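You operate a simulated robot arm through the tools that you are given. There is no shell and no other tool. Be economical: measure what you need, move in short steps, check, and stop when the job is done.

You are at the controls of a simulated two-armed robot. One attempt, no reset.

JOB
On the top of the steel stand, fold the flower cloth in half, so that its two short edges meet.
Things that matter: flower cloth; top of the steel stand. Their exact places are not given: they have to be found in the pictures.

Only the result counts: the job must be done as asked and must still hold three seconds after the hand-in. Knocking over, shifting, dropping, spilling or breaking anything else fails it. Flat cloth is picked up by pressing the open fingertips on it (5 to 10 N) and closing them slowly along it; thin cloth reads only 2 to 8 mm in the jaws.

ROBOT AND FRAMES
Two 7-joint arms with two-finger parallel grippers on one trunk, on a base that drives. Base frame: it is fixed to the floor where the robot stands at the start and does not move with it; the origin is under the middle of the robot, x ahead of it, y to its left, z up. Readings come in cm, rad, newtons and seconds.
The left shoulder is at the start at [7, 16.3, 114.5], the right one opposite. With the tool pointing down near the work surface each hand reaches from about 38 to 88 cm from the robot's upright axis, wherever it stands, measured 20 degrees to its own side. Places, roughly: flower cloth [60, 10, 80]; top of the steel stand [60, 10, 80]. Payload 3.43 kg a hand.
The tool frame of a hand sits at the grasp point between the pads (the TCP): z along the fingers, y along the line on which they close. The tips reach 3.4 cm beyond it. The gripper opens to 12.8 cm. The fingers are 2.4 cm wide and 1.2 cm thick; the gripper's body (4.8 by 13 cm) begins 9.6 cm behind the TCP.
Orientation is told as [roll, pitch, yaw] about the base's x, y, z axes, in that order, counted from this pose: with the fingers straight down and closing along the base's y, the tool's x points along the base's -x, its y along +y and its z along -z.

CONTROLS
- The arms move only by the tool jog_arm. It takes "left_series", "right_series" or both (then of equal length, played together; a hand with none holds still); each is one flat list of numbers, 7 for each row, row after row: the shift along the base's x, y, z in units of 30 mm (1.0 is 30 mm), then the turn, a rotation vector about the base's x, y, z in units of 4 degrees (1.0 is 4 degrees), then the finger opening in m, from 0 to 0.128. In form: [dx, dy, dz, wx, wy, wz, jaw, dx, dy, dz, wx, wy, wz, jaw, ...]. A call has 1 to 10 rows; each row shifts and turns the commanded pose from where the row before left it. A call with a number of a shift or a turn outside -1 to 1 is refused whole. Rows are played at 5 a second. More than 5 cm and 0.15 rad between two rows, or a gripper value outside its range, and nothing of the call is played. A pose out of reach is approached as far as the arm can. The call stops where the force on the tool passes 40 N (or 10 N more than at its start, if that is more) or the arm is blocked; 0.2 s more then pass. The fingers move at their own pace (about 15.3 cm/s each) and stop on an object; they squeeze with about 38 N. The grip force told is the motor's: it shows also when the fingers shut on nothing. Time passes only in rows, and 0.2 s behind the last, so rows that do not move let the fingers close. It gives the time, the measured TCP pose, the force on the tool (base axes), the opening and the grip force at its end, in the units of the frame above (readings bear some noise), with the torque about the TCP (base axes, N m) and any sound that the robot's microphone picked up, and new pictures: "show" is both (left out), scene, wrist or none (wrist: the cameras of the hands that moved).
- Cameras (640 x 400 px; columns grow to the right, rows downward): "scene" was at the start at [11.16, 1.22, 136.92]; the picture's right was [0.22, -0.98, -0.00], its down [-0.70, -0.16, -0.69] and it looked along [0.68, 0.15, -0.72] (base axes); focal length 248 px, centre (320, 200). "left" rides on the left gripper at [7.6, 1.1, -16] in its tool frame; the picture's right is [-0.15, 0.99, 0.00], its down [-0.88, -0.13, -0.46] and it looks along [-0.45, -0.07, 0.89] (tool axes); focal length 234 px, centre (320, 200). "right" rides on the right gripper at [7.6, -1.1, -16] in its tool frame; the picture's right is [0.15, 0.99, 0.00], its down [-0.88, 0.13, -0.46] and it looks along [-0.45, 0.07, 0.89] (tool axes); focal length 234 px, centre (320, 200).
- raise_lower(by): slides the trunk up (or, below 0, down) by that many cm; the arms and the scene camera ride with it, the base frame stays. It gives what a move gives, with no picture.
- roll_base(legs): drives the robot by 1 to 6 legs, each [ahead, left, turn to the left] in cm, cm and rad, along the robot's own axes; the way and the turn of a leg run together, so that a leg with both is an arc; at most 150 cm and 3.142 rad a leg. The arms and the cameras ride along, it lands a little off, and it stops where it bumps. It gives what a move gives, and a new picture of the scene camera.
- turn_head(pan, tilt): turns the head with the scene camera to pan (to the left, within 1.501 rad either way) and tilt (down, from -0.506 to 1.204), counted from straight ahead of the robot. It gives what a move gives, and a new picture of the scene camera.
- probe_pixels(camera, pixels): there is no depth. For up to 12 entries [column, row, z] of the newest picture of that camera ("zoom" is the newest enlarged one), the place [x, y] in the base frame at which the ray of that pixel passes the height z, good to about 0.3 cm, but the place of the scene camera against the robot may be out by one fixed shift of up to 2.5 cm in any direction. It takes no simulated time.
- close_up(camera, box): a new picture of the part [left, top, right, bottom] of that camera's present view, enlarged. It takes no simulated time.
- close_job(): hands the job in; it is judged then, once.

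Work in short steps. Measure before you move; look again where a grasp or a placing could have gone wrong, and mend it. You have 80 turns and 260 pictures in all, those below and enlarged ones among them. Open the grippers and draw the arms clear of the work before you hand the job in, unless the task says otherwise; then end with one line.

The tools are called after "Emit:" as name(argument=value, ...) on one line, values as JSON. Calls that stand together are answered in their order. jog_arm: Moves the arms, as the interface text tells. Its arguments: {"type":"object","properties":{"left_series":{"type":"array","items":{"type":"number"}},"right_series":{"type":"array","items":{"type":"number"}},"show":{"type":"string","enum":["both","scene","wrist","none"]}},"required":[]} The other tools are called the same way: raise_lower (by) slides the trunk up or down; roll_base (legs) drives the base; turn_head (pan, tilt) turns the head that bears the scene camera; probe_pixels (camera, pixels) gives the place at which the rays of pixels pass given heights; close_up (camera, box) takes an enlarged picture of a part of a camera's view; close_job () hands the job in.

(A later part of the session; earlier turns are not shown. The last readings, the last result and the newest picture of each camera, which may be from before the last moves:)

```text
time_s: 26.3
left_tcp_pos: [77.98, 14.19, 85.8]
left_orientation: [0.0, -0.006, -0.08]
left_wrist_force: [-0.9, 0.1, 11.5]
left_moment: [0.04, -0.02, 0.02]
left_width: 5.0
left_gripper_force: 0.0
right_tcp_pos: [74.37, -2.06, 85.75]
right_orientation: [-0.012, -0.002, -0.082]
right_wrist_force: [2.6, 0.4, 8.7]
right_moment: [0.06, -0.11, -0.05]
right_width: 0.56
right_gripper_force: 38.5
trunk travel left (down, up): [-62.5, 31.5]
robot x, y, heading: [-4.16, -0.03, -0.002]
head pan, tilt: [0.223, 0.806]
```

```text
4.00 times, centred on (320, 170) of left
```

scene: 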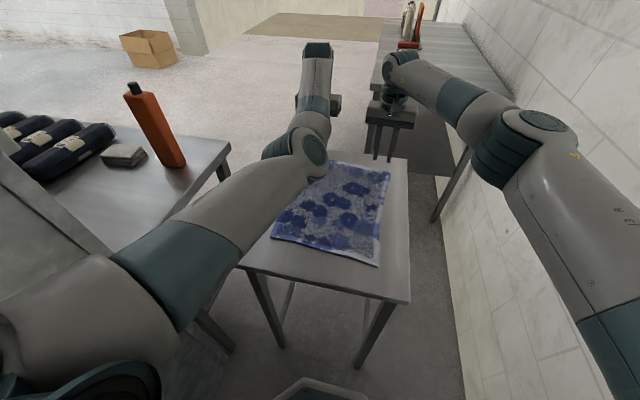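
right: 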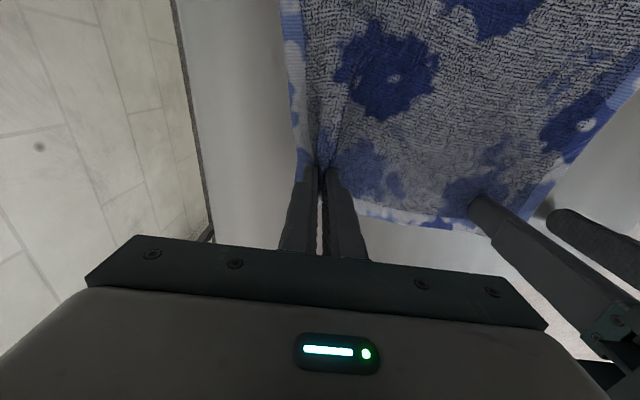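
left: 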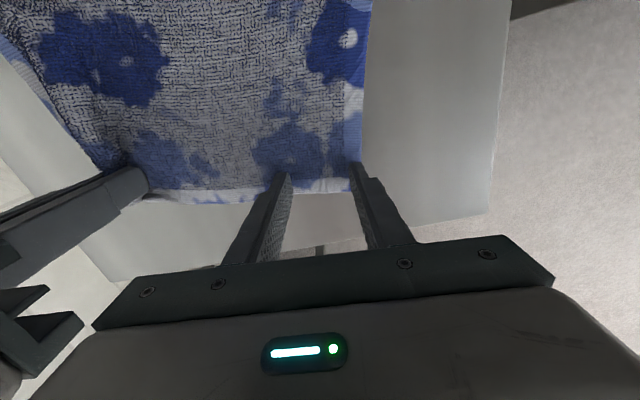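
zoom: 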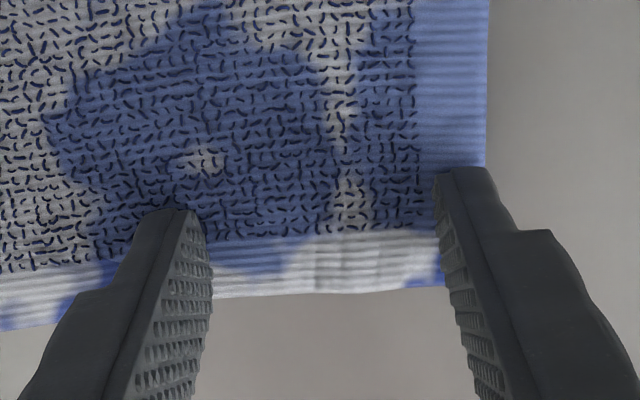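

The left is pressed at 11.5 N with both fingertips on the cloth. Closing slowly.

Emit:
jog_arm(left_series=[0, 0, 0, 0, 0, 0, 0.046, 0, 0, 0, 0, 0, 0, 0.042, 0, 0, 0, 0, 0, 0, 0.038, 0, 0, 0, 0, 0, 0, 0.034, 0, 0, 0, 0, 0, 0, 0.03, 0, 0, 0, 0, 0, 0, 0.026], show="none")

Emit:
close_up(camera="left", box=[240, 120, 400, 220])

```text
time_s: 27.7
left_tcp_pos: [78.03, 14.2, 85.71]
left_orientation: [-0.001, -0.003, -0.078]
left_wrist_force: [-1.0, -5.1, 18.2]
left_moment: [-0.19, 0.04, -0.02]
left_width: 2.64
left_gripper_force: 0.7
right_tcp_pos: [74.5, -2.01, 85.8]
right_orientation: [-0.012, -0.004, -0.079]
right_wrist_force: [1.7, 5.3, 5.4]
right_moment: [0.17, -0.07, 0.02]
right_width: 0.56
right_gripper_force: 37.9
trunk travel left (down, up): [-62.5, 31.5]
robot x, y, heading: [-3.78, -0.25, 0.002]
head pan, tilt: [0.223, 0.806]
```

```text
4.00 times, centred on (320, 170) of left
```

zoom: 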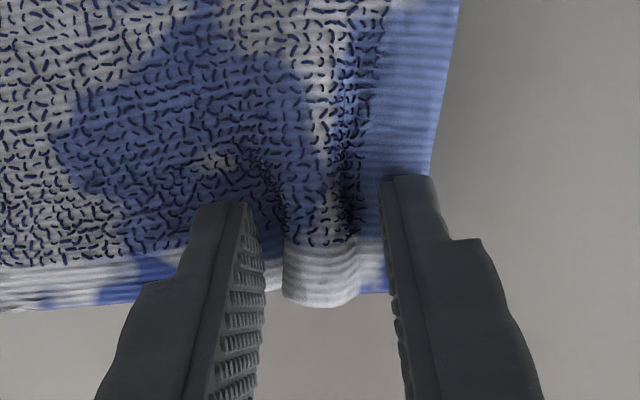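

A ridge is forming, so I'll finish closing the left.

Emit:
jog_arm(left_series=[0, -0.03, 0.01, 0, 0, 0, 0.022, 0, -0.03, 0, 0, 0, 0, 0.018, 0, -0.03, 0, 0, 0, 0, 0.014, 0, 0, 0, 0, 0, 0, 0.01, 0, 0, 0, 0, 0, 0, 0.006, 0, 0, 0, 0, 0, 0, 0.002, 0, 0, 0, 0, 0, 0, 0, 0, 0, 0, 0, 0, 0, 0], show="wrist")

Emit:
close_up(camera="left", box=[240, 120, 400, 220])

```text
time_s: 29.5
left_tcp_pos: [77.9, 13.97, 85.61]
left_orientation: [0.0, -0.004, -0.078]
left_wrist_force: [-2.1, -5.5, 19.2]
left_moment: [-0.18, 0.1, 0.0]
left_width: 0.46
left_gripper_force: 38.4
right_tcp_pos: [74.41, -2.03, 85.83]
right_orientation: [-0.013, -0.004, -0.078]
right_wrist_force: [-0.1, 4.8, 4.1]
right_moment: [0.13, -0.07, 0.01]
right_width: 0.52
right_gripper_force: 38.1
trunk travel left (down, up): [-62.5, 31.5]
robot x, y, heading: [-4.08, -0.1, 0.004]
head pan, tilt: [0.223, 0.806]
```

left: 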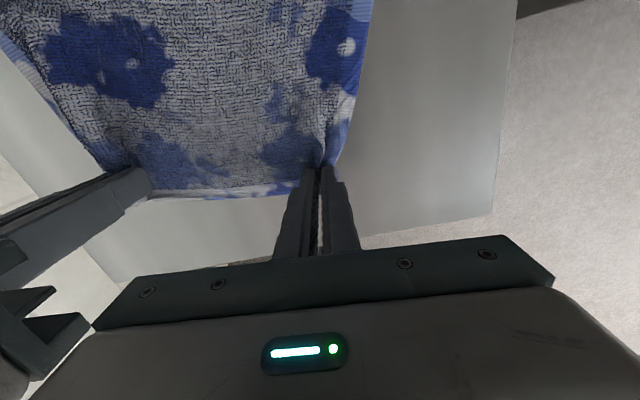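

```text
4.00 times, centred on (320, 170) of left
```

zoom: 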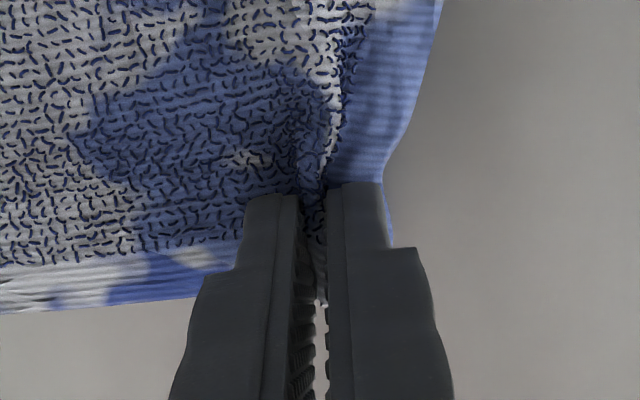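

Both hands hold the cloth at 4.6 and 5.2 mm. I'll start the fold arc with the arms, rising about 8 cm and coming back about 4 cm.

Emit:
jog_arm(left_series=[-0.03, -0.1, 0.3, 0, 0, 0, 0, -0.05, 0, 0.35, 0, 0, 0, 0, -0.05, 0, 0.35, 0, 0, 0, 0, -0.1, 0, 0.35, 0, 0, 0, 0, -0.15, 0, 0.3, 0, 0, 0, 0, -0.15, 0, 0.3, 0, 0, 0, 0, -0.2, 0, 0.25, 0, 0, 0, 0, -0.2, 0, 0.25, 0, 0, 0, 0, -0.25, 0, 0.25, 0, 0, 0, 0, 0, 0, 0, 0, 0, 0, 0], right_series=[-0.03, 0.05, 0.3, 0, 0, 0, 0, -0.05, 0, 0.35, 0, 0, 0, 0, -0.05, 0, 0.35, 0, 0, 0, 0, -0.1, 0, 0.35, 0, 0, 0, 0, -0.15, 0, 0.3, 0, 0, 0, 0, -0.15, 0, 0.3, 0, 0, 0, 0, -0.2, 0, 0.25, 0, 0, 0, 0, -0.2, 0, 0.25, 0, 0, 0, 0, -0.25, 0, 0.25, 0, 0, 0, 0, 0, 0, 0, 0, 0, 0, 0])

```text
time_s: 31.7
left_tcp_pos: [74.69, 13.81, 93.62]
left_orientation: [-0.001, 0.001, -0.077]
left_wrist_force: [-0.1, -1.0, -0.3]
left_moment: [-0.03, 0.02, -0.04]
left_width: 0.43
left_gripper_force: 38.1
right_tcp_pos: [71.04, -1.74, 93.68]
right_orientation: [-0.013, 0.001, -0.08]
right_wrist_force: [0.0, 1.7, -0.4]
right_moment: [0.07, 0.01, -0.03]
right_width: 0.53
right_gripper_force: 38.4
trunk travel left (down, up): [-62.5, 31.5]
robot x, y, heading: [-3.88, -0.08, 0.003]
head pan, tilt: [0.223, 0.806]
```

scene: 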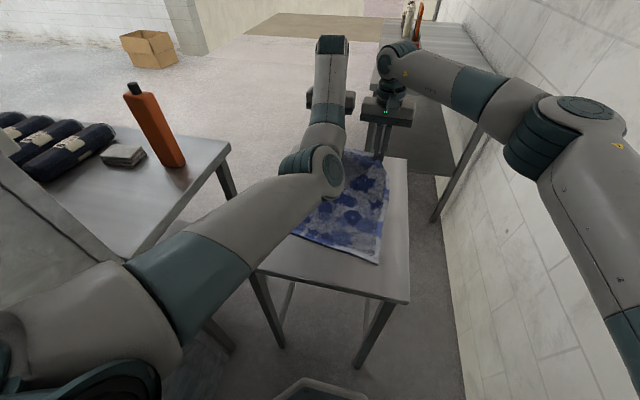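
right: 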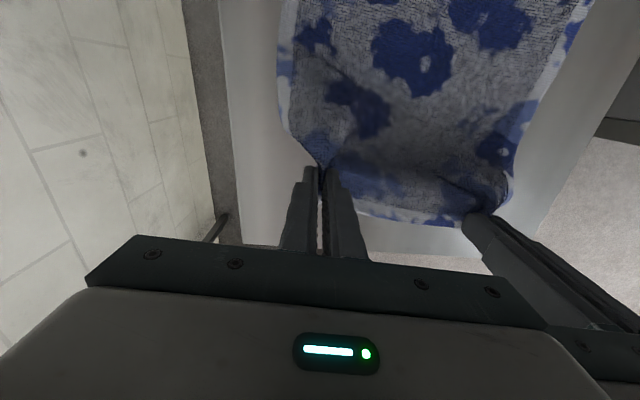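
left: 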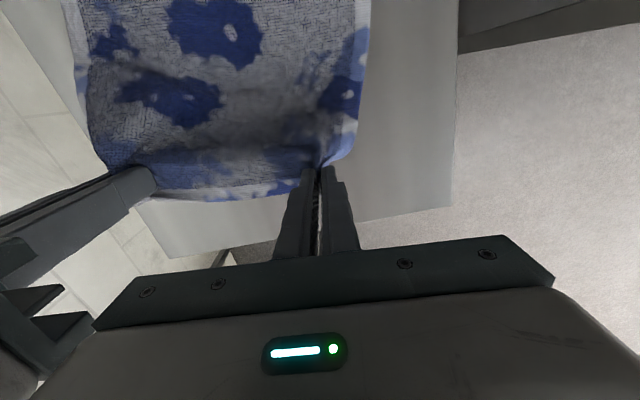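

The cloth is held and lifting. I'll drive the base back 5 cm with a slight left drift, then raise the arms.

Emit:
roll_base(legs=[[-5, 0.3, 0]])

Emit:
jog_arm(left_series=[0, 0, 0.35, 0, 0, 0, 0, 0, 0, 0.35, 0, 0, 0, 0, 0, 0, 0.35, 0, 0, 0, 0, 0, 0, 0.35, 0, 0, 0, 0], right_series=[0, 0, 0.35, 0, 0, 0, 0, 0, 0, 0.35, 0, 0, 0, 0, 0, 0, 0.35, 0, 0, 0, 0, 0, 0, 0.35, 0, 0, 0, 0], show="none")

Emit:
roll_base(legs=[[-8, 0.6, 0]])

```text
time_s: 32.6
left_tcp_pos: [69.79, 13.95, 93.58]
left_orientation: [0.0, 0.0, -0.078]
left_wrist_force: [0.1, -1.5, 0.4]
left_moment: [-0.08, -0.01, -0.06]
left_width: 0.44
left_gripper_force: 37.9
right_tcp_pos: [66.22, -1.54, 93.71]
right_orientation: [-0.013, 0.001, -0.08]
right_wrist_force: [0.1, 2.2, -0.2]
right_moment: [0.04, -0.02, 0.0]
right_width: 0.53
right_gripper_force: 38.2
trunk travel left (down, up): [-62.5, 31.5]
robot x, y, heading: [-9.14, 0.65, 0.005]
head pan, tilt: [0.223, 0.806]
```

scene: 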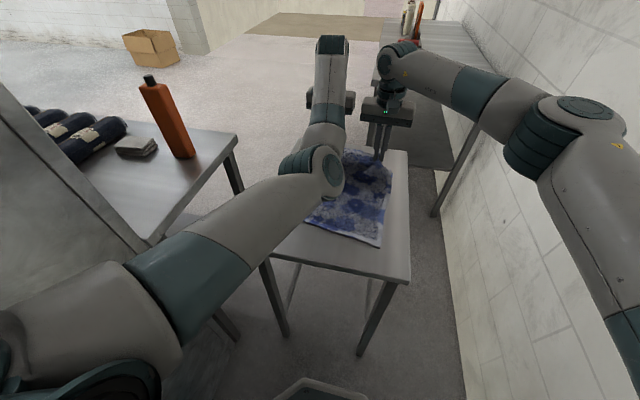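

```text
time_s: 33.6
left_tcp_pos: [69.81, 13.87, 97.83]
left_orientation: [0.001, 0.001, -0.079]
left_wrist_force: [-0.4, -2.5, 0.6]
left_moment: [-0.07, 0.03, -0.05]
left_width: 0.43
left_gripper_force: 37.9
right_tcp_pos: [66.13, -1.54, 97.89]
right_orientation: [-0.011, 0.0, -0.081]
right_wrist_force: [0.7, 1.6, 0.4]
right_moment: [0.07, 0.01, -0.03]
right_width: 0.5
right_gripper_force: 37.9
trunk travel left (down, up): [-62.5, 31.5]
robot x, y, heading: [-8.61, 0.03, -0.004]
head pan, tilt: [0.223, 0.806]
```

```text
time_s: 34.7
left_tcp_pos: [61.61, 14.57, 97.76]
left_orientation: [0.001, 0.001, -0.078]
left_wrist_force: [-0.9, -2.1, 0.4]
left_moment: [-0.05, -0.03, -0.02]
left_width: 0.45
left_gripper_force: 38.0
right_tcp_pos: [58.19, -1.03, 97.88]
right_orientation: [-0.013, -0.001, -0.08]
right_wrist_force: [-1.0, 2.0, 0.1]
right_moment: [0.05, -0.07, 0.01]
right_width: 0.51
right_gripper_force: 37.7
trunk travel left (down, up): [-62.5, 31.5]
robot x, y, heading: [-16.92, 1.25, -0.0]
head pan, tilt: [0.223, 0.806]
```

scene: 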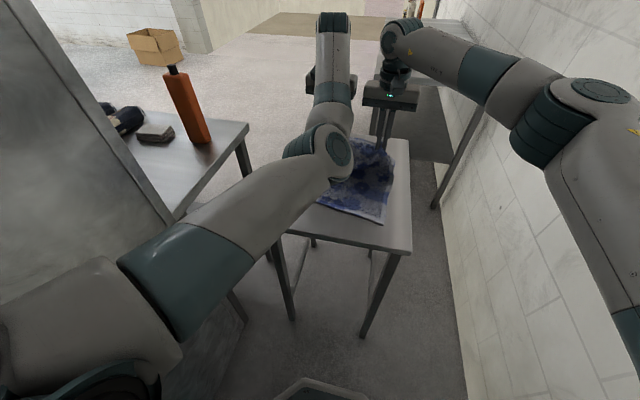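

We're at the apex (x≈60, tips 12 cm up), and the near edge looks unmoved. I continue back 8 cm and check with the wrist cameras.

Emit:
roll_base(legs=[[-8, 0.6, 0]])

Emit:
jog_arm(left_series=[0, 0, -0.3, 0, 0, 0, 0, 0, 0, -0.3, 0, 0, 0, 0, 0, 0, -0.3, 0, 0, 0, 0], right_series=[0, 0, -0.3, 0, 0, 0, 0, 0, 0, -0.3, 0, 0, 0, 0, 0, 0, -0.3, 0, 0, 0, 0], show="wrist")

```text
time_s: 35.8
left_tcp_pos: [53.78, 15.15, 97.85]
left_orientation: [0.0, -0.001, -0.078]
left_wrist_force: [-0.8, -0.7, 0.5]
left_moment: [-0.07, 0.01, -0.04]
left_width: 0.44
left_gripper_force: 38.1
right_tcp_pos: [50.24, -0.38, 97.94]
right_orientation: [-0.013, -0.003, -0.08]
right_wrist_force: [-0.4, 1.9, -0.4]
right_moment: [0.1, -0.02, -0.01]
right_width: 0.54
right_gripper_force: 38.2
trunk travel left (down, up): [-62.5, 31.5]
robot x, y, heading: [-24.77, 1.57, 0.001]
head pan, tilt: [0.223, 0.806]
```

scene: 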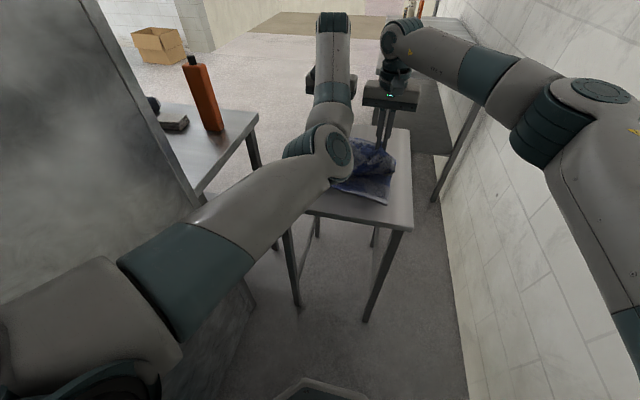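

```text
time_s: 36.5
left_tcp_pos: [53.91, 15.08, 94.93]
left_orientation: [0.0, 0.001, -0.078]
left_wrist_force: [-0.5, -1.7, -0.4]
left_moment: [0.02, 0.02, -0.05]
left_width: 0.43
left_gripper_force: 37.9
right_tcp_pos: [50.29, -0.4, 94.93]
right_orientation: [-0.013, 0.0, -0.081]
right_wrist_force: [1.0, 0.9, -0.2]
right_moment: [0.04, -0.02, -0.01]
right_width: 0.5
right_gripper_force: 38.0
trunk travel left (down, up): [-62.5, 31.5]
robot x, y, heading: [-24.94, 1.37, 0.002]
head pan, tilt: [0.223, 0.806]
```

right: 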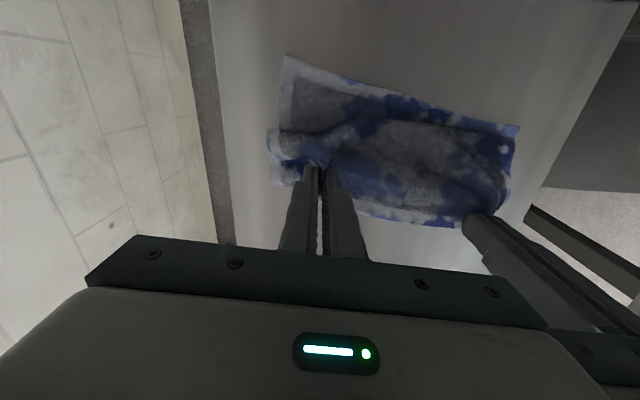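
left: 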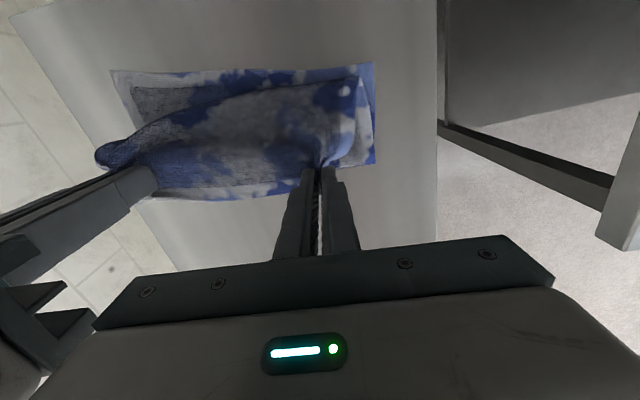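

The hem flap is on the far side of the fingers, so I need to see how it's lying before lowering. Zooming in.

Emit:
close_up(camera="left", box=[80, 40, 400, 240])

Emit:
close_up(camera="right", box=[240, 40, 560, 240])

Emit:
probe_pixels(camera="left", pixels=[[373, 63, 82], [112, 70, 82], [376, 164, 82]])

Emit:
probe_pixels(camera="right", pixels=[[287, 57, 82], [519, 127, 82]])

```text
2.00 times, centred on (240, 140) of left
```

zoom: 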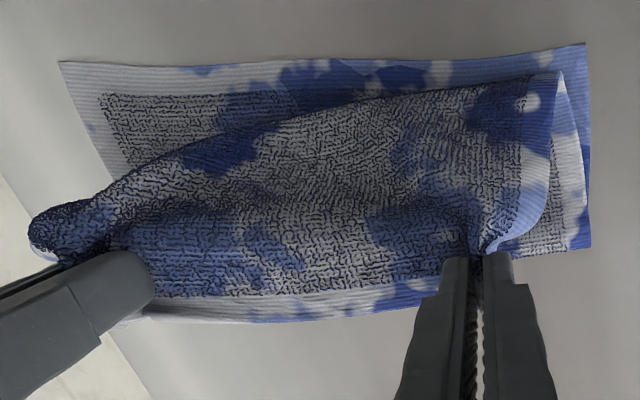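

```text
2.00 times, centred on (400, 140) of right
```

zoom: 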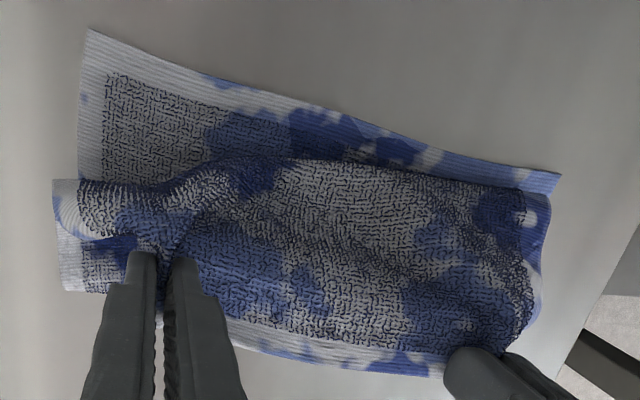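

```text
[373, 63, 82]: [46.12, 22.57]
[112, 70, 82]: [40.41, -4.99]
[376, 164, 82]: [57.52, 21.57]
```

```text
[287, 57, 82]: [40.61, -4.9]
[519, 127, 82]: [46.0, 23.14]
```

The body of the cloth bulges ahead of the grip because the fingers stayed vertical, and the hem is turned the wrong way. I'll pitch the hands so the fingers point forward (about -60°), which turns the hem up and over, while driving the base back. First I back up 6 cm, then pitch.

Emit:
roll_base(legs=[[-6, 0.8, 0]])

Emit:
jog_arm(left_series=[0.3, 0, 0, 0, -1, 0, 0, 0.3, 0, 0, 0, -1, 0, 0, 0.3, 0, 0, 0, -1, 0, 0, 0.3, 0, 0, 0, -1, 0, 0, 0.3, 0, 0, 0, -1, 0, 0, 0.3, 0, 0, 0, -1, 0, 0, 0.3, 0, 0, 0, -1, 0, 0], right_series=[0.3, 0, 0, 0, -1, 0, 0, 0.3, 0, 0, 0, -1, 0, 0, 0.3, 0, 0, 0, -1, 0, 0, 0.3, 0, 0, 0, -1, 0, 0, 0.3, 0, 0, 0, -1, 0, 0, 0.3, 0, 0, 0, -1, 0, 0, 0.3, 0, 0, 0, -1, 0, 0])

```text
time_s: 37.5
left_tcp_pos: [47.93, 15.82, 95.05]
left_orientation: [0.0, 0.001, -0.078]
left_wrist_force: [0.0, -2.1, -0.4]
left_moment: [-0.01, -0.01, -0.05]
left_width: 0.44
left_gripper_force: 37.8
right_tcp_pos: [44.33, 0.41, 95.12]
right_orientation: [-0.012, 0.0, -0.079]
right_wrist_force: [-0.4, 1.7, 0.5]
right_moment: [0.05, -0.02, -0.02]
right_width: 0.52
right_gripper_force: 38.0
trunk travel left (down, up): [-62.5, 31.5]
robot x, y, heading: [-30.53, 2.18, 0.0]
head pan, tilt: [0.223, 0.806]
```

scene: 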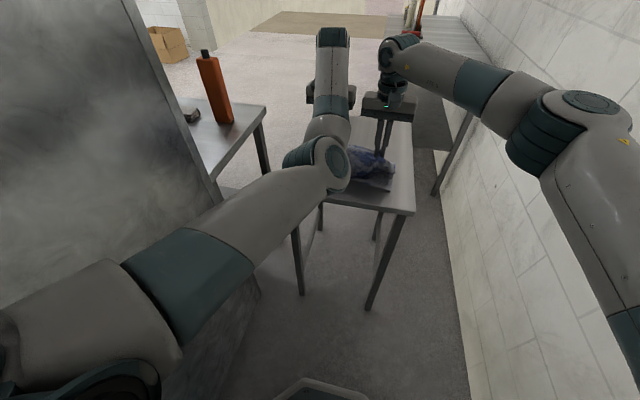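

```text
time_s: 39.1
left_tcp_pos: [54.19, 15.93, 94.86]
left_orientation: [0.043, -0.486, -0.088]
left_wrist_force: [0.4, -2.0, 0.9]
left_moment: [-0.05, 0.05, -0.04]
left_width: 0.44
left_gripper_force: 38.1
right_tcp_pos: [50.57, 0.41, 95.22]
right_orientation: [0.03, -0.49, -0.094]
right_wrist_force: [-0.3, 1.2, -0.4]
right_moment: [0.02, 0.02, 0.02]
right_width: 0.52
right_gripper_force: 38.0
trunk travel left (down, up): [-62.5, 31.5]
robot x, y, heading: [-30.82, 2.54, -0.002]
head pan, tilt: [0.223, 0.806]
```

scene: 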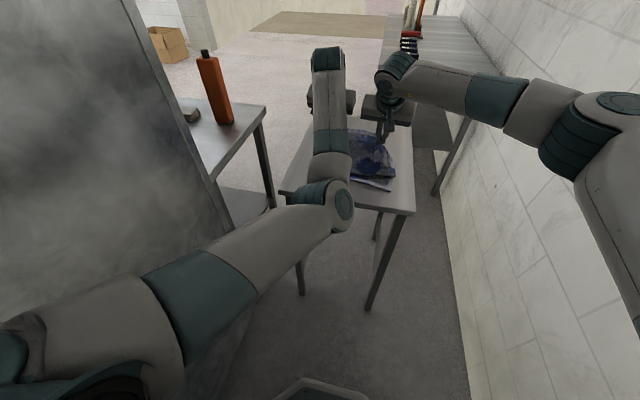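
right: 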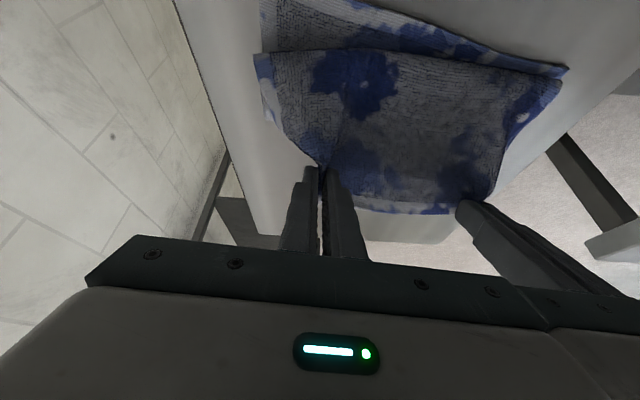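
left: 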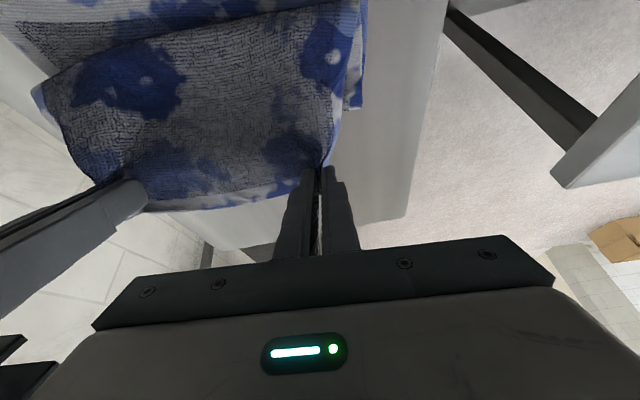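

The pitch works at -0.49 rad. I repeat: base back 7 cm, then another 28° of pitch with a forward shift.

Emit:
roll_base(legs=[[-7, 0, 0]])

Emit:
jog_arm(left_series=[0.2, 0, 0, 0, -1, 0, 0, 0.2, 0, 0, 0, -1, 0, 0, 0.2, 0, 0, 0, -1, 0, 0, 0.2, 0, 0, 0, -1, 0, 0, 0.2, 0, 0, 0, -1, 0, 0, 0.2, 0, 0, 0, -1, 0, 0, 0.2, 0, 0, 0, -1, 0, 0], right_series=[0.2, 0, 0, 0, -1, 0, 0, 0.2, 0, 0, 0, -1, 0, 0, 0.2, 0, 0, 0, -1, 0, 0, 0.2, 0, 0, 0, -1, 0, 0, 0.2, 0, 0, 0, -1, 0, 0, 0.2, 0, 0, 0, -1, 0, 0, 0.2, 0, 0, 0, -1, 0, 0])

```text
time_s: 40.1
left_tcp_pos: [47.22, 15.92, 95.13]
left_orientation: [0.04, -0.486, -0.09]
left_wrist_force: [-0.2, -1.0, -0.5]
left_moment: [-0.05, 0.02, -0.09]
left_width: 0.43
left_gripper_force: 37.8
right_tcp_pos: [43.57, 0.42, 95.15]
right_orientation: [0.03, -0.489, -0.09]
right_wrist_force: [0.1, 2.4, -0.5]
right_moment: [0.02, 0.0, 0.04]
right_width: 0.52
right_gripper_force: 37.8
trunk travel left (down, up): [-62.5, 31.5]
robot x, y, heading: [-37.65, 2.65, -0.001]
head pan, tilt: [0.223, 0.806]
```

scene: 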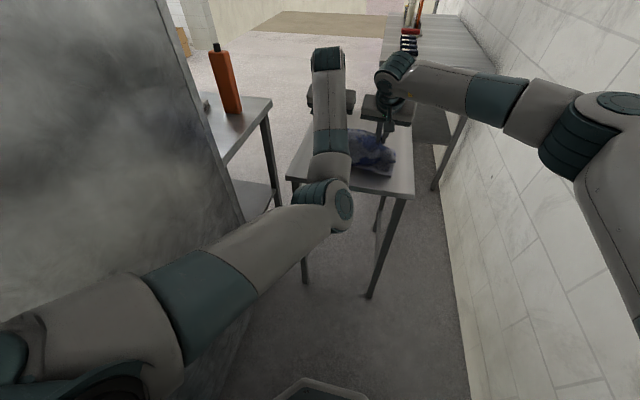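

```text
time_s: 41.7
left_tcp_pos: [51.89, 16.88, 96.28]
left_orientation: [0.129, -0.984, -0.141]
left_wrist_force: [-2.2, -12.7, -0.5]
left_moment: [-0.42, 0.1, -0.37]
left_width: 0.45
left_gripper_force: 38.0
right_tcp_pos: [47.97, 0.62, 95.11]
right_orientation: [0.109, -0.973, -0.143]
right_wrist_force: [2.6, 12.9, -0.3]
right_moment: [0.17, -0.05, 0.35]
right_width: 0.56
right_gripper_force: 37.9
trunk travel left (down, up): [-62.5, 31.5]
robot x, y, heading: [-38.16, 2.42, -0.001]
head pan, tilt: [0.223, 0.806]
```

scene: 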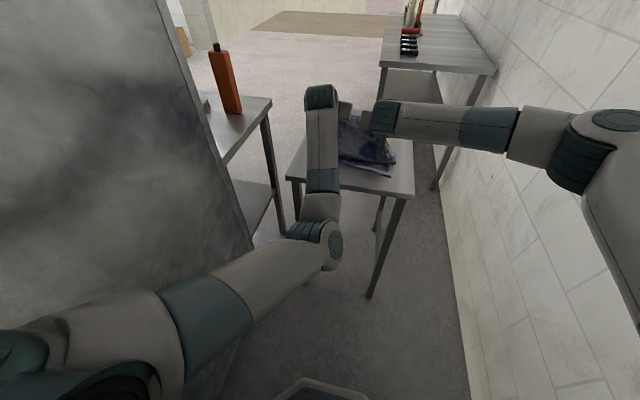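
right: 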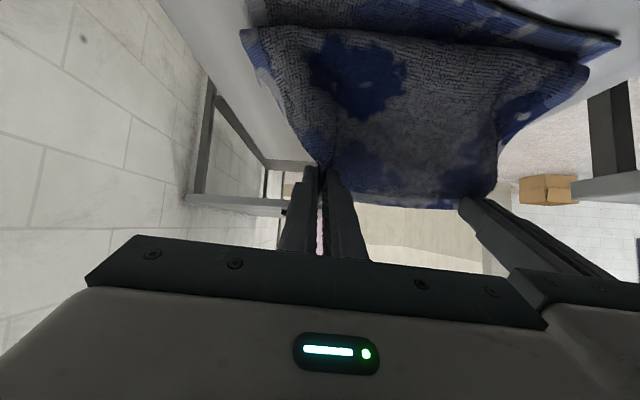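
left: 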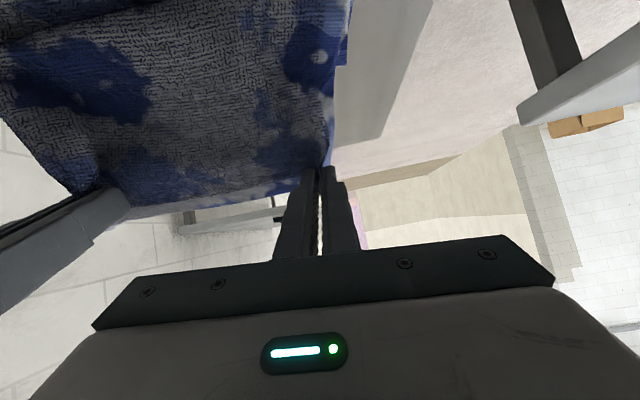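

Pitch is now -56°, with the hands pulling apart at 12.7 N. I'll relax them together by 0.5 cm each and lower 3 cm.

Emit:
jog_arm(left_series=[0, -0.1, -0.25, 0, 0, 0, 0, 0, -0.1, -0.25, 0, 0, 0, 0, 0, 0, -0.25, 0, 0, 0, 0, 0, 0, -0.35, 0, 0, 0, 0], right_series=[0, 0.1, -0.2, 0, 0, 0, 0, 0, 0.1, -0.2, 0, 0, 0, 0, 0, 0, -0.2, 0, 0, 0, 0, 0, 0, -0.2, 0, 0, 0, 0], show="none")

Emit:
roll_base(legs=[[-4, 0.3, 0]])

Emit:
close_up(camera="left", box=[0, 0, 640, 400])

Emit:
close_up(camera="right", box=[0, 0, 640, 400])

Emit:
close_up(camera="scene", box=[270, 90, 430, 190])

```text
time_s: 42.7
left_tcp_pos: [51.69, 15.98, 92.39]
left_orientation: [0.128, -0.981, -0.142]
left_wrist_force: [-0.3, -1.7, 0.6]
left_moment: [-0.04, 0.01, -0.07]
left_width: 0.45
left_gripper_force: 37.7
right_tcp_pos: [48.05, 0.97, 92.56]
right_orientation: [0.103, -0.973, -0.145]
right_wrist_force: [0.4, 0.6, 0.3]
right_moment: [-0.01, -0.01, 0.0]
right_width: 0.54
right_gripper_force: 38.3
trunk travel left (down, up): [-62.5, 31.5]
robot x, y, heading: [-37.52, 2.84, 0.0]
head pan, tilt: [0.223, 0.806]
```

```text
time_s: 43.6
left_tcp_pos: [47.58, 16.38, 92.07]
left_orientation: [0.127, -0.975, -0.144]
left_wrist_force: [0.8, -0.8, 0.5]
left_moment: [-0.05, 0.01, -0.05]
left_width: 0.44
left_gripper_force: 38.1
right_tcp_pos: [43.95, 1.44, 92.72]
right_orientation: [0.107, -0.972, -0.143]
right_wrist_force: [0.2, 1.0, -0.1]
right_moment: [-0.03, -0.01, -0.01]
right_width: 0.49
right_gripper_force: 37.4
trunk travel left (down, up): [-62.5, 31.5]
robot x, y, heading: [-41.52, 2.68, -0.005]
head pan, tilt: [0.223, 0.806]
```

scene: 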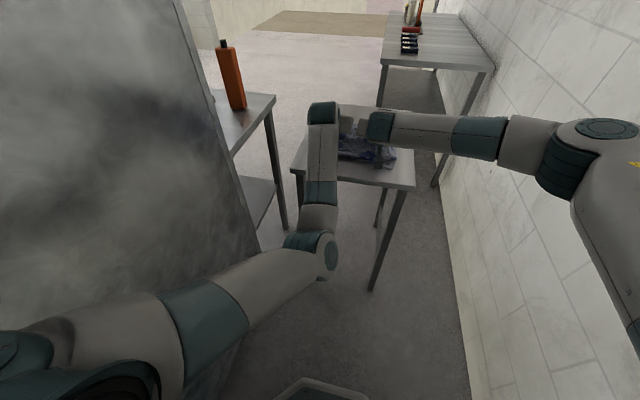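

```text
1.00 times, centred on (320, 200) of left
```

zoom: 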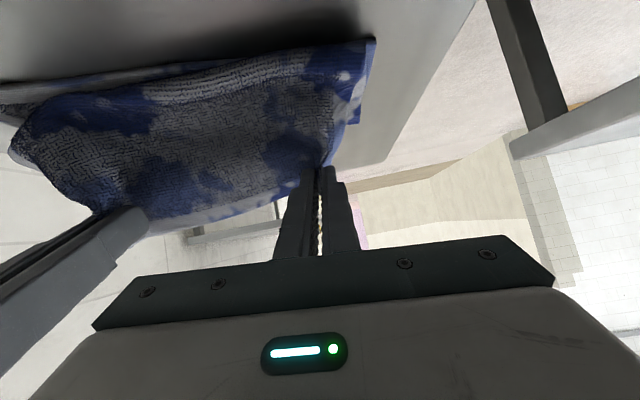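

```text
1.00 times, centred on (320, 200) of right
```

zoom: 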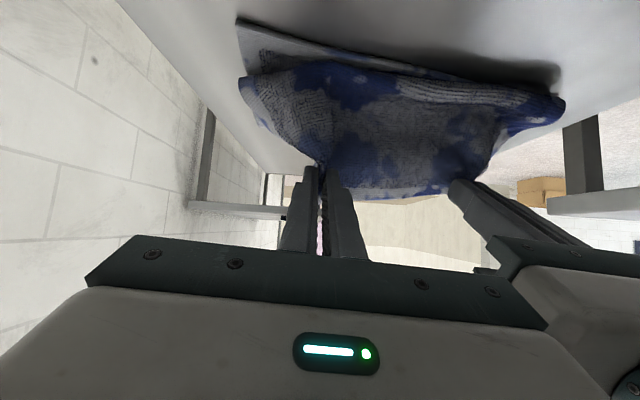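

```text
4.00 times, centred on (350, 140) of scene
```

zoom: 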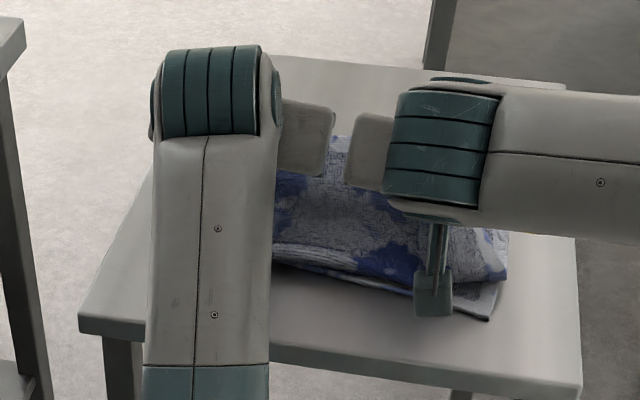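

The upper sheet is loose and bulging: the crease sits too near, at about x 55. With the hands now pitched, I'll go back over (base forward 13 cm, up about 6 cm) to pull the crease out to x≈61, and then redo the arc taut.

Emit:
jog_arm(left_series=[0, 0, 0.35, 0, 0, 0, 0, 0, 0, 0.35, 0, 0, 0, 0, 0, 0, 0.35, 0, 0, 0, 0, 0, 0, 0.35, 0, 0, 0, 0], right_series=[0, 0, 0.35, 0, 0, 0, 0, 0, 0, 0.35, 0, 0, 0, 0, 0, 0, 0.35, 0, 0, 0, 0, 0, 0, 0.35, 0, 0, 0, 0], show="none")

Emit:
roll_base(legs=[[6, -0.3, 0], [7, -0.3, 0]])

Emit:
close_up(camera="left", box=[0, 0, 640, 400])

Emit:
close_up(camera="right", box=[0, 0, 640, 400])

```text
time_s: 44.6
left_tcp_pos: [47.45, 16.31, 96.22]
left_orientation: [0.127, -0.978, -0.144]
left_wrist_force: [0.2, -1.1, 0.6]
left_moment: [-0.05, -0.02, -0.11]
left_width: 0.44
left_gripper_force: 37.7
right_tcp_pos: [44.04, 1.38, 97.05]
right_orientation: [0.106, -0.973, -0.143]
right_wrist_force: [-1.7, 0.0, 0.9]
right_moment: [-0.05, 0.0, -0.04]
right_width: 0.5
right_gripper_force: 38.3
trunk travel left (down, up): [-62.5, 31.5]
robot x, y, heading: [-41.4, 2.6, 0.003]
head pan, tilt: [0.223, 0.806]
```

```text
time_s: 46.2
left_tcp_pos: [60.7, 15.74, 96.13]
left_orientation: [0.127, -0.974, -0.145]
left_wrist_force: [1.0, -0.7, -1.4]
left_moment: [-0.05, 0.02, -0.1]
left_width: 0.42
left_gripper_force: 37.8
right_tcp_pos: [56.96, 0.74, 96.71]
right_orientation: [0.104, -0.971, -0.142]
right_wrist_force: [0.8, -0.2, -0.5]
right_moment: [-0.03, -0.01, -0.01]
right_width: 0.5
right_gripper_force: 37.9
trunk travel left (down, up): [-62.5, 31.5]
robot x, y, heading: [-28.85, 1.9, -0.005]
head pan, tilt: [0.223, 0.806]
```

scene: 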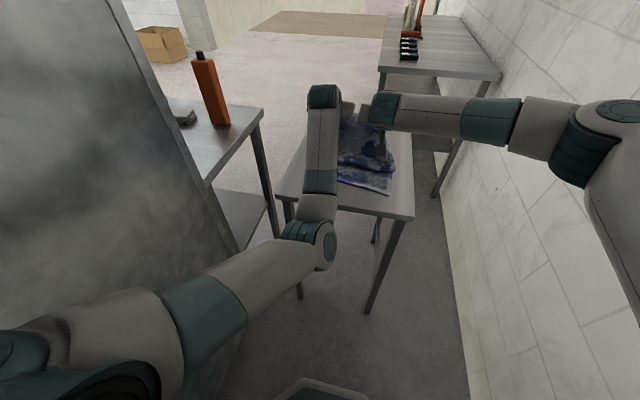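

```text
1.00 times, centred on (320, 200) of left
```

zoom: 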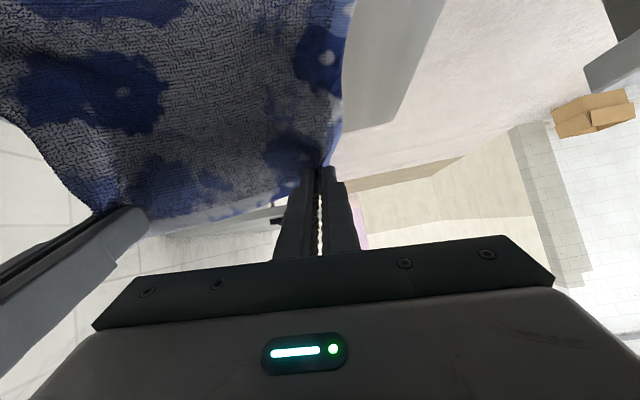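

```text
1.00 times, centred on (320, 200) of right
```

zoom: 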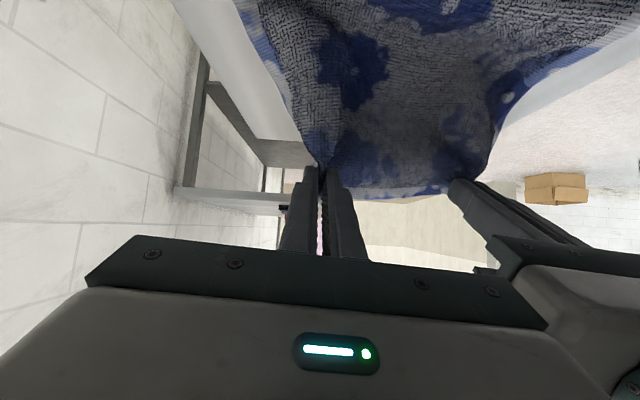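

Zooming the scene to see how the sheet hangs.

Emit:
close_up(camera="scene", box=[270, 110, 430, 210])

```text
4.00 times, centred on (350, 160) of scene
```

zoom: 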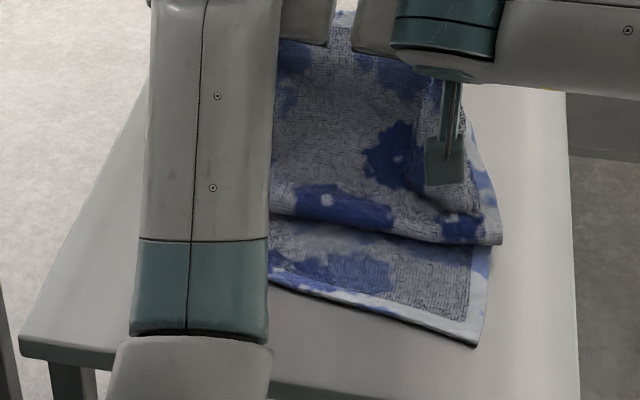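

The sheet still has a Z-bulge from slack. I'll raise 3 cm and move forward 3 cm to pull it out.

Emit:
jog_arm(left_series=[0, 0, 0.35, 0, 0, 0, 0, 0, 0, 0.35, 0, 0, 0, 0, 0, 0, 0.35, 0, 0, 0, 0], right_series=[0, 0, 0.35, 0, 0, 0, 0, 0, 0, 0.35, 0, 0, 0, 0, 0, 0, 0.35, 0, 0, 0, 0], show="none")

Emit:
roll_base(legs=[[4, 0, 0]])

Emit:
close_up(camera="scene", box=[270, 110, 430, 210])

```text
time_s: 47.0
left_tcp_pos: [60.52, 15.76, 99.51]
left_orientation: [0.127, -0.977, -0.143]
left_wrist_force: [-0.5, -0.2, -0.8]
left_moment: [-0.04, 0.01, -0.01]
left_width: 0.41
left_gripper_force: 38.5
right_tcp_pos: [56.9, 0.77, 100.02]
right_orientation: [0.108, -0.973, -0.144]
right_wrist_force: [0.4, 0.9, -0.1]
right_moment: [0.0, 0.02, 0.01]
right_width: 0.48
right_gripper_force: 37.9
trunk travel left (down, up): [-62.5, 31.5]
robot x, y, heading: [-28.79, 1.81, 0.002]
head pan, tilt: [0.223, 0.806]
```

```text
time_s: 47.9
left_tcp_pos: [64.5, 15.67, 99.52]
left_orientation: [0.129, -0.976, -0.142]
left_wrist_force: [0.3, -0.2, 0.7]
left_moment: [0.0, 0.01, -0.08]
left_width: 0.44
left_gripper_force: 38.0
right_tcp_pos: [60.84, 0.86, 100.15]
right_orientation: [0.107, -0.974, -0.143]
right_wrist_force: [-0.2, -0.4, 0.8]
right_moment: [-0.03, -0.03, -0.03]
right_width: 0.5
right_gripper_force: 37.7
trunk travel left (down, up): [-62.5, 31.5]
robot x, y, heading: [-24.53, 2.01, 0.003]
head pan, tilt: [0.223, 0.806]
```

scene: 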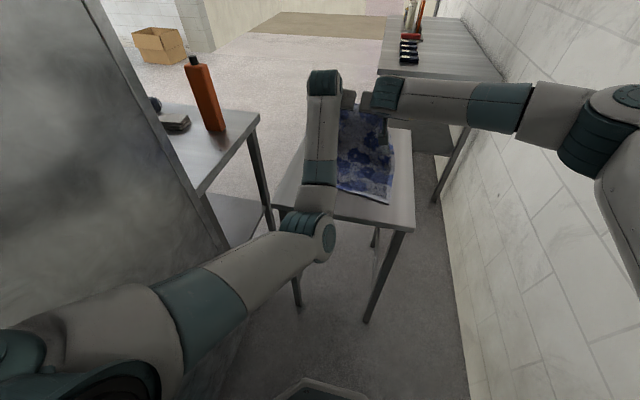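

```text
4.00 times, centred on (350, 160) of scene
```

zoom: 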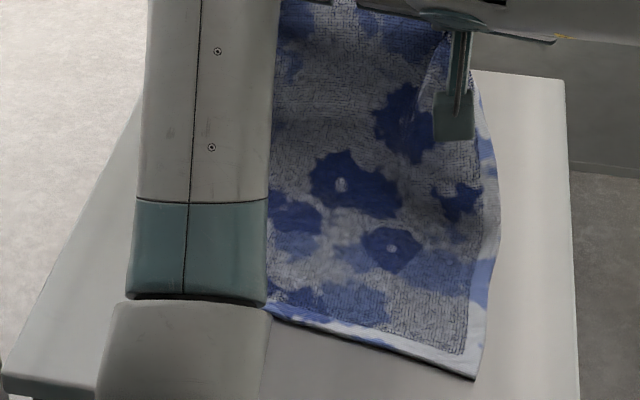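

The sheet is now one continuous slope and the crease is near x≈59. I'll pitch 20° more, then arc back.

Emit:
jog_arm(left_series=[0.1, 0, -0.1, 0, -1, 0, 0, 0.1, 0, -0.1, 0, -1, 0, 0, 0.1, 0, -0.1, 0, -1, 0, 0, 0.1, 0, -0.1, 0, -1, 0, 0, 0, 0, 0, 0, -1, 0, 0], right_series=[0.1, 0, -0.1, 0, -1, 0, 0, 0.1, 0, -0.1, 0, -1, 0, 0, 0.1, 0, -0.1, 0, -1, 0, 0, 0.1, 0, -0.1, 0, -1, 0, 0, 0, 0, 0, 0, -1, 0, 0], show="wrist")

```text
time_s: 49.1
left_tcp_pos: [65.73, 15.83, 98.22]
left_orientation: [0.323, -1.32, -0.324]
left_wrist_force: [0.2, -0.8, 0.3]
left_moment: [0.0, 0.01, -0.15]
left_width: 0.46
left_gripper_force: 38.4
right_tcp_pos: [62.07, 1.04, 98.86]
right_orientation: [0.295, -1.318, -0.318]
right_wrist_force: [0.2, 1.2, -1.0]
right_moment: [-0.04, 0.03, -0.05]
right_width: 0.51
right_gripper_force: 37.7
trunk travel left (down, up): [-62.5, 31.5]
robot x, y, heading: [-24.79, 1.92, -0.002]
head pan, tilt: [0.223, 0.806]
```

right: 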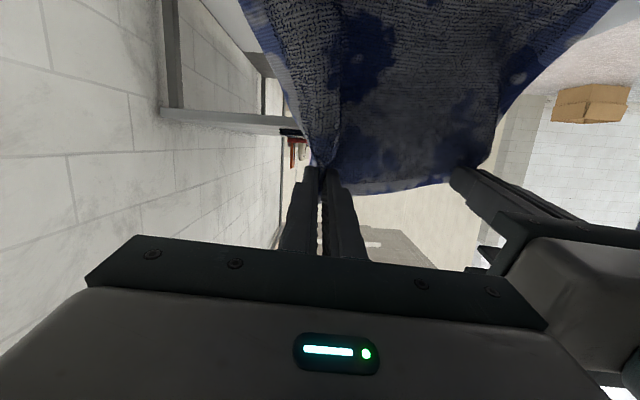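
left: 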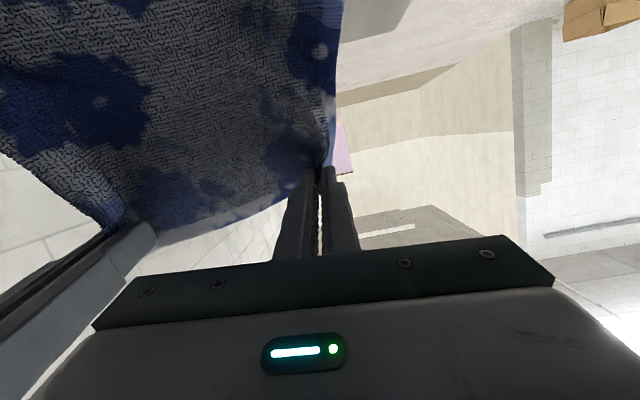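

Pitch is -76°. I'll arc back: base -9 cm, then check the sheet shape.

Emit:
roll_base(legs=[[-9, 0.5, 0]])

Emit:
close_up(camera="scene", box=[270, 100, 430, 200])

Emit:
close_up(camera="left", box=[0, 0, 640, 400])

```text
time_s: 50.2
left_tcp_pos: [56.62, 16.3, 98.24]
left_orientation: [0.325, -1.319, -0.326]
left_wrist_force: [-0.5, -0.3, 0.6]
left_moment: [-0.01, 0.02, -0.1]
left_width: 0.41
left_gripper_force: 38.2
right_tcp_pos: [53.12, 1.26, 98.83]
right_orientation: [0.298, -1.314, -0.322]
right_wrist_force: [0.3, 0.9, -0.5]
right_moment: [-0.07, 0.03, -0.02]
right_width: 0.44
right_gripper_force: 38.0
trunk travel left (down, up): [-62.5, 31.5]
robot x, y, heading: [-33.69, 2.59, 0.008]
head pan, tilt: [0.223, 0.806]
```

scene: 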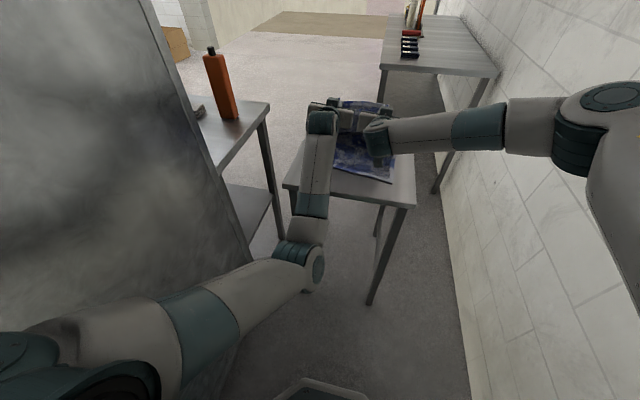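

```text
4.00 times, centred on (350, 150) of scene
```

zoom: 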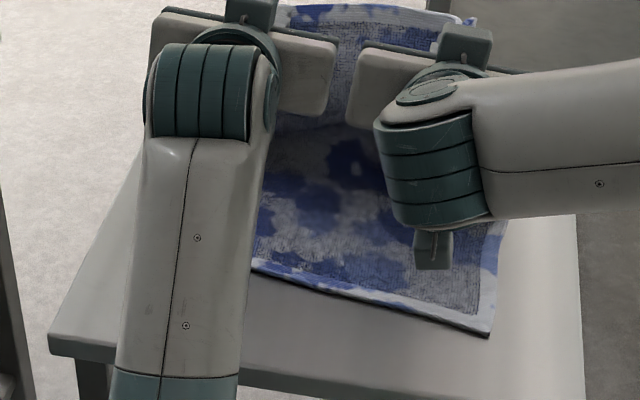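

```text
1.00 times, centred on (320, 200) of left
```

zoom: 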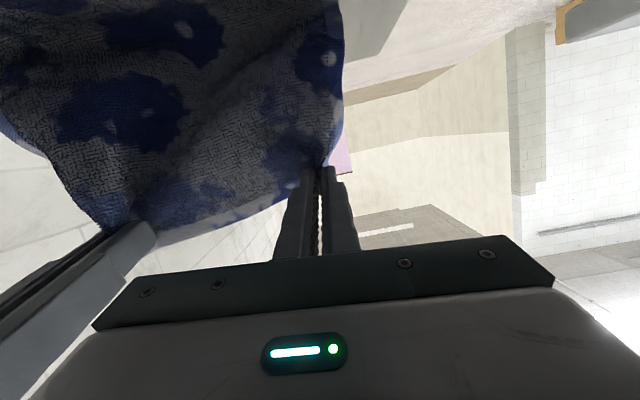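

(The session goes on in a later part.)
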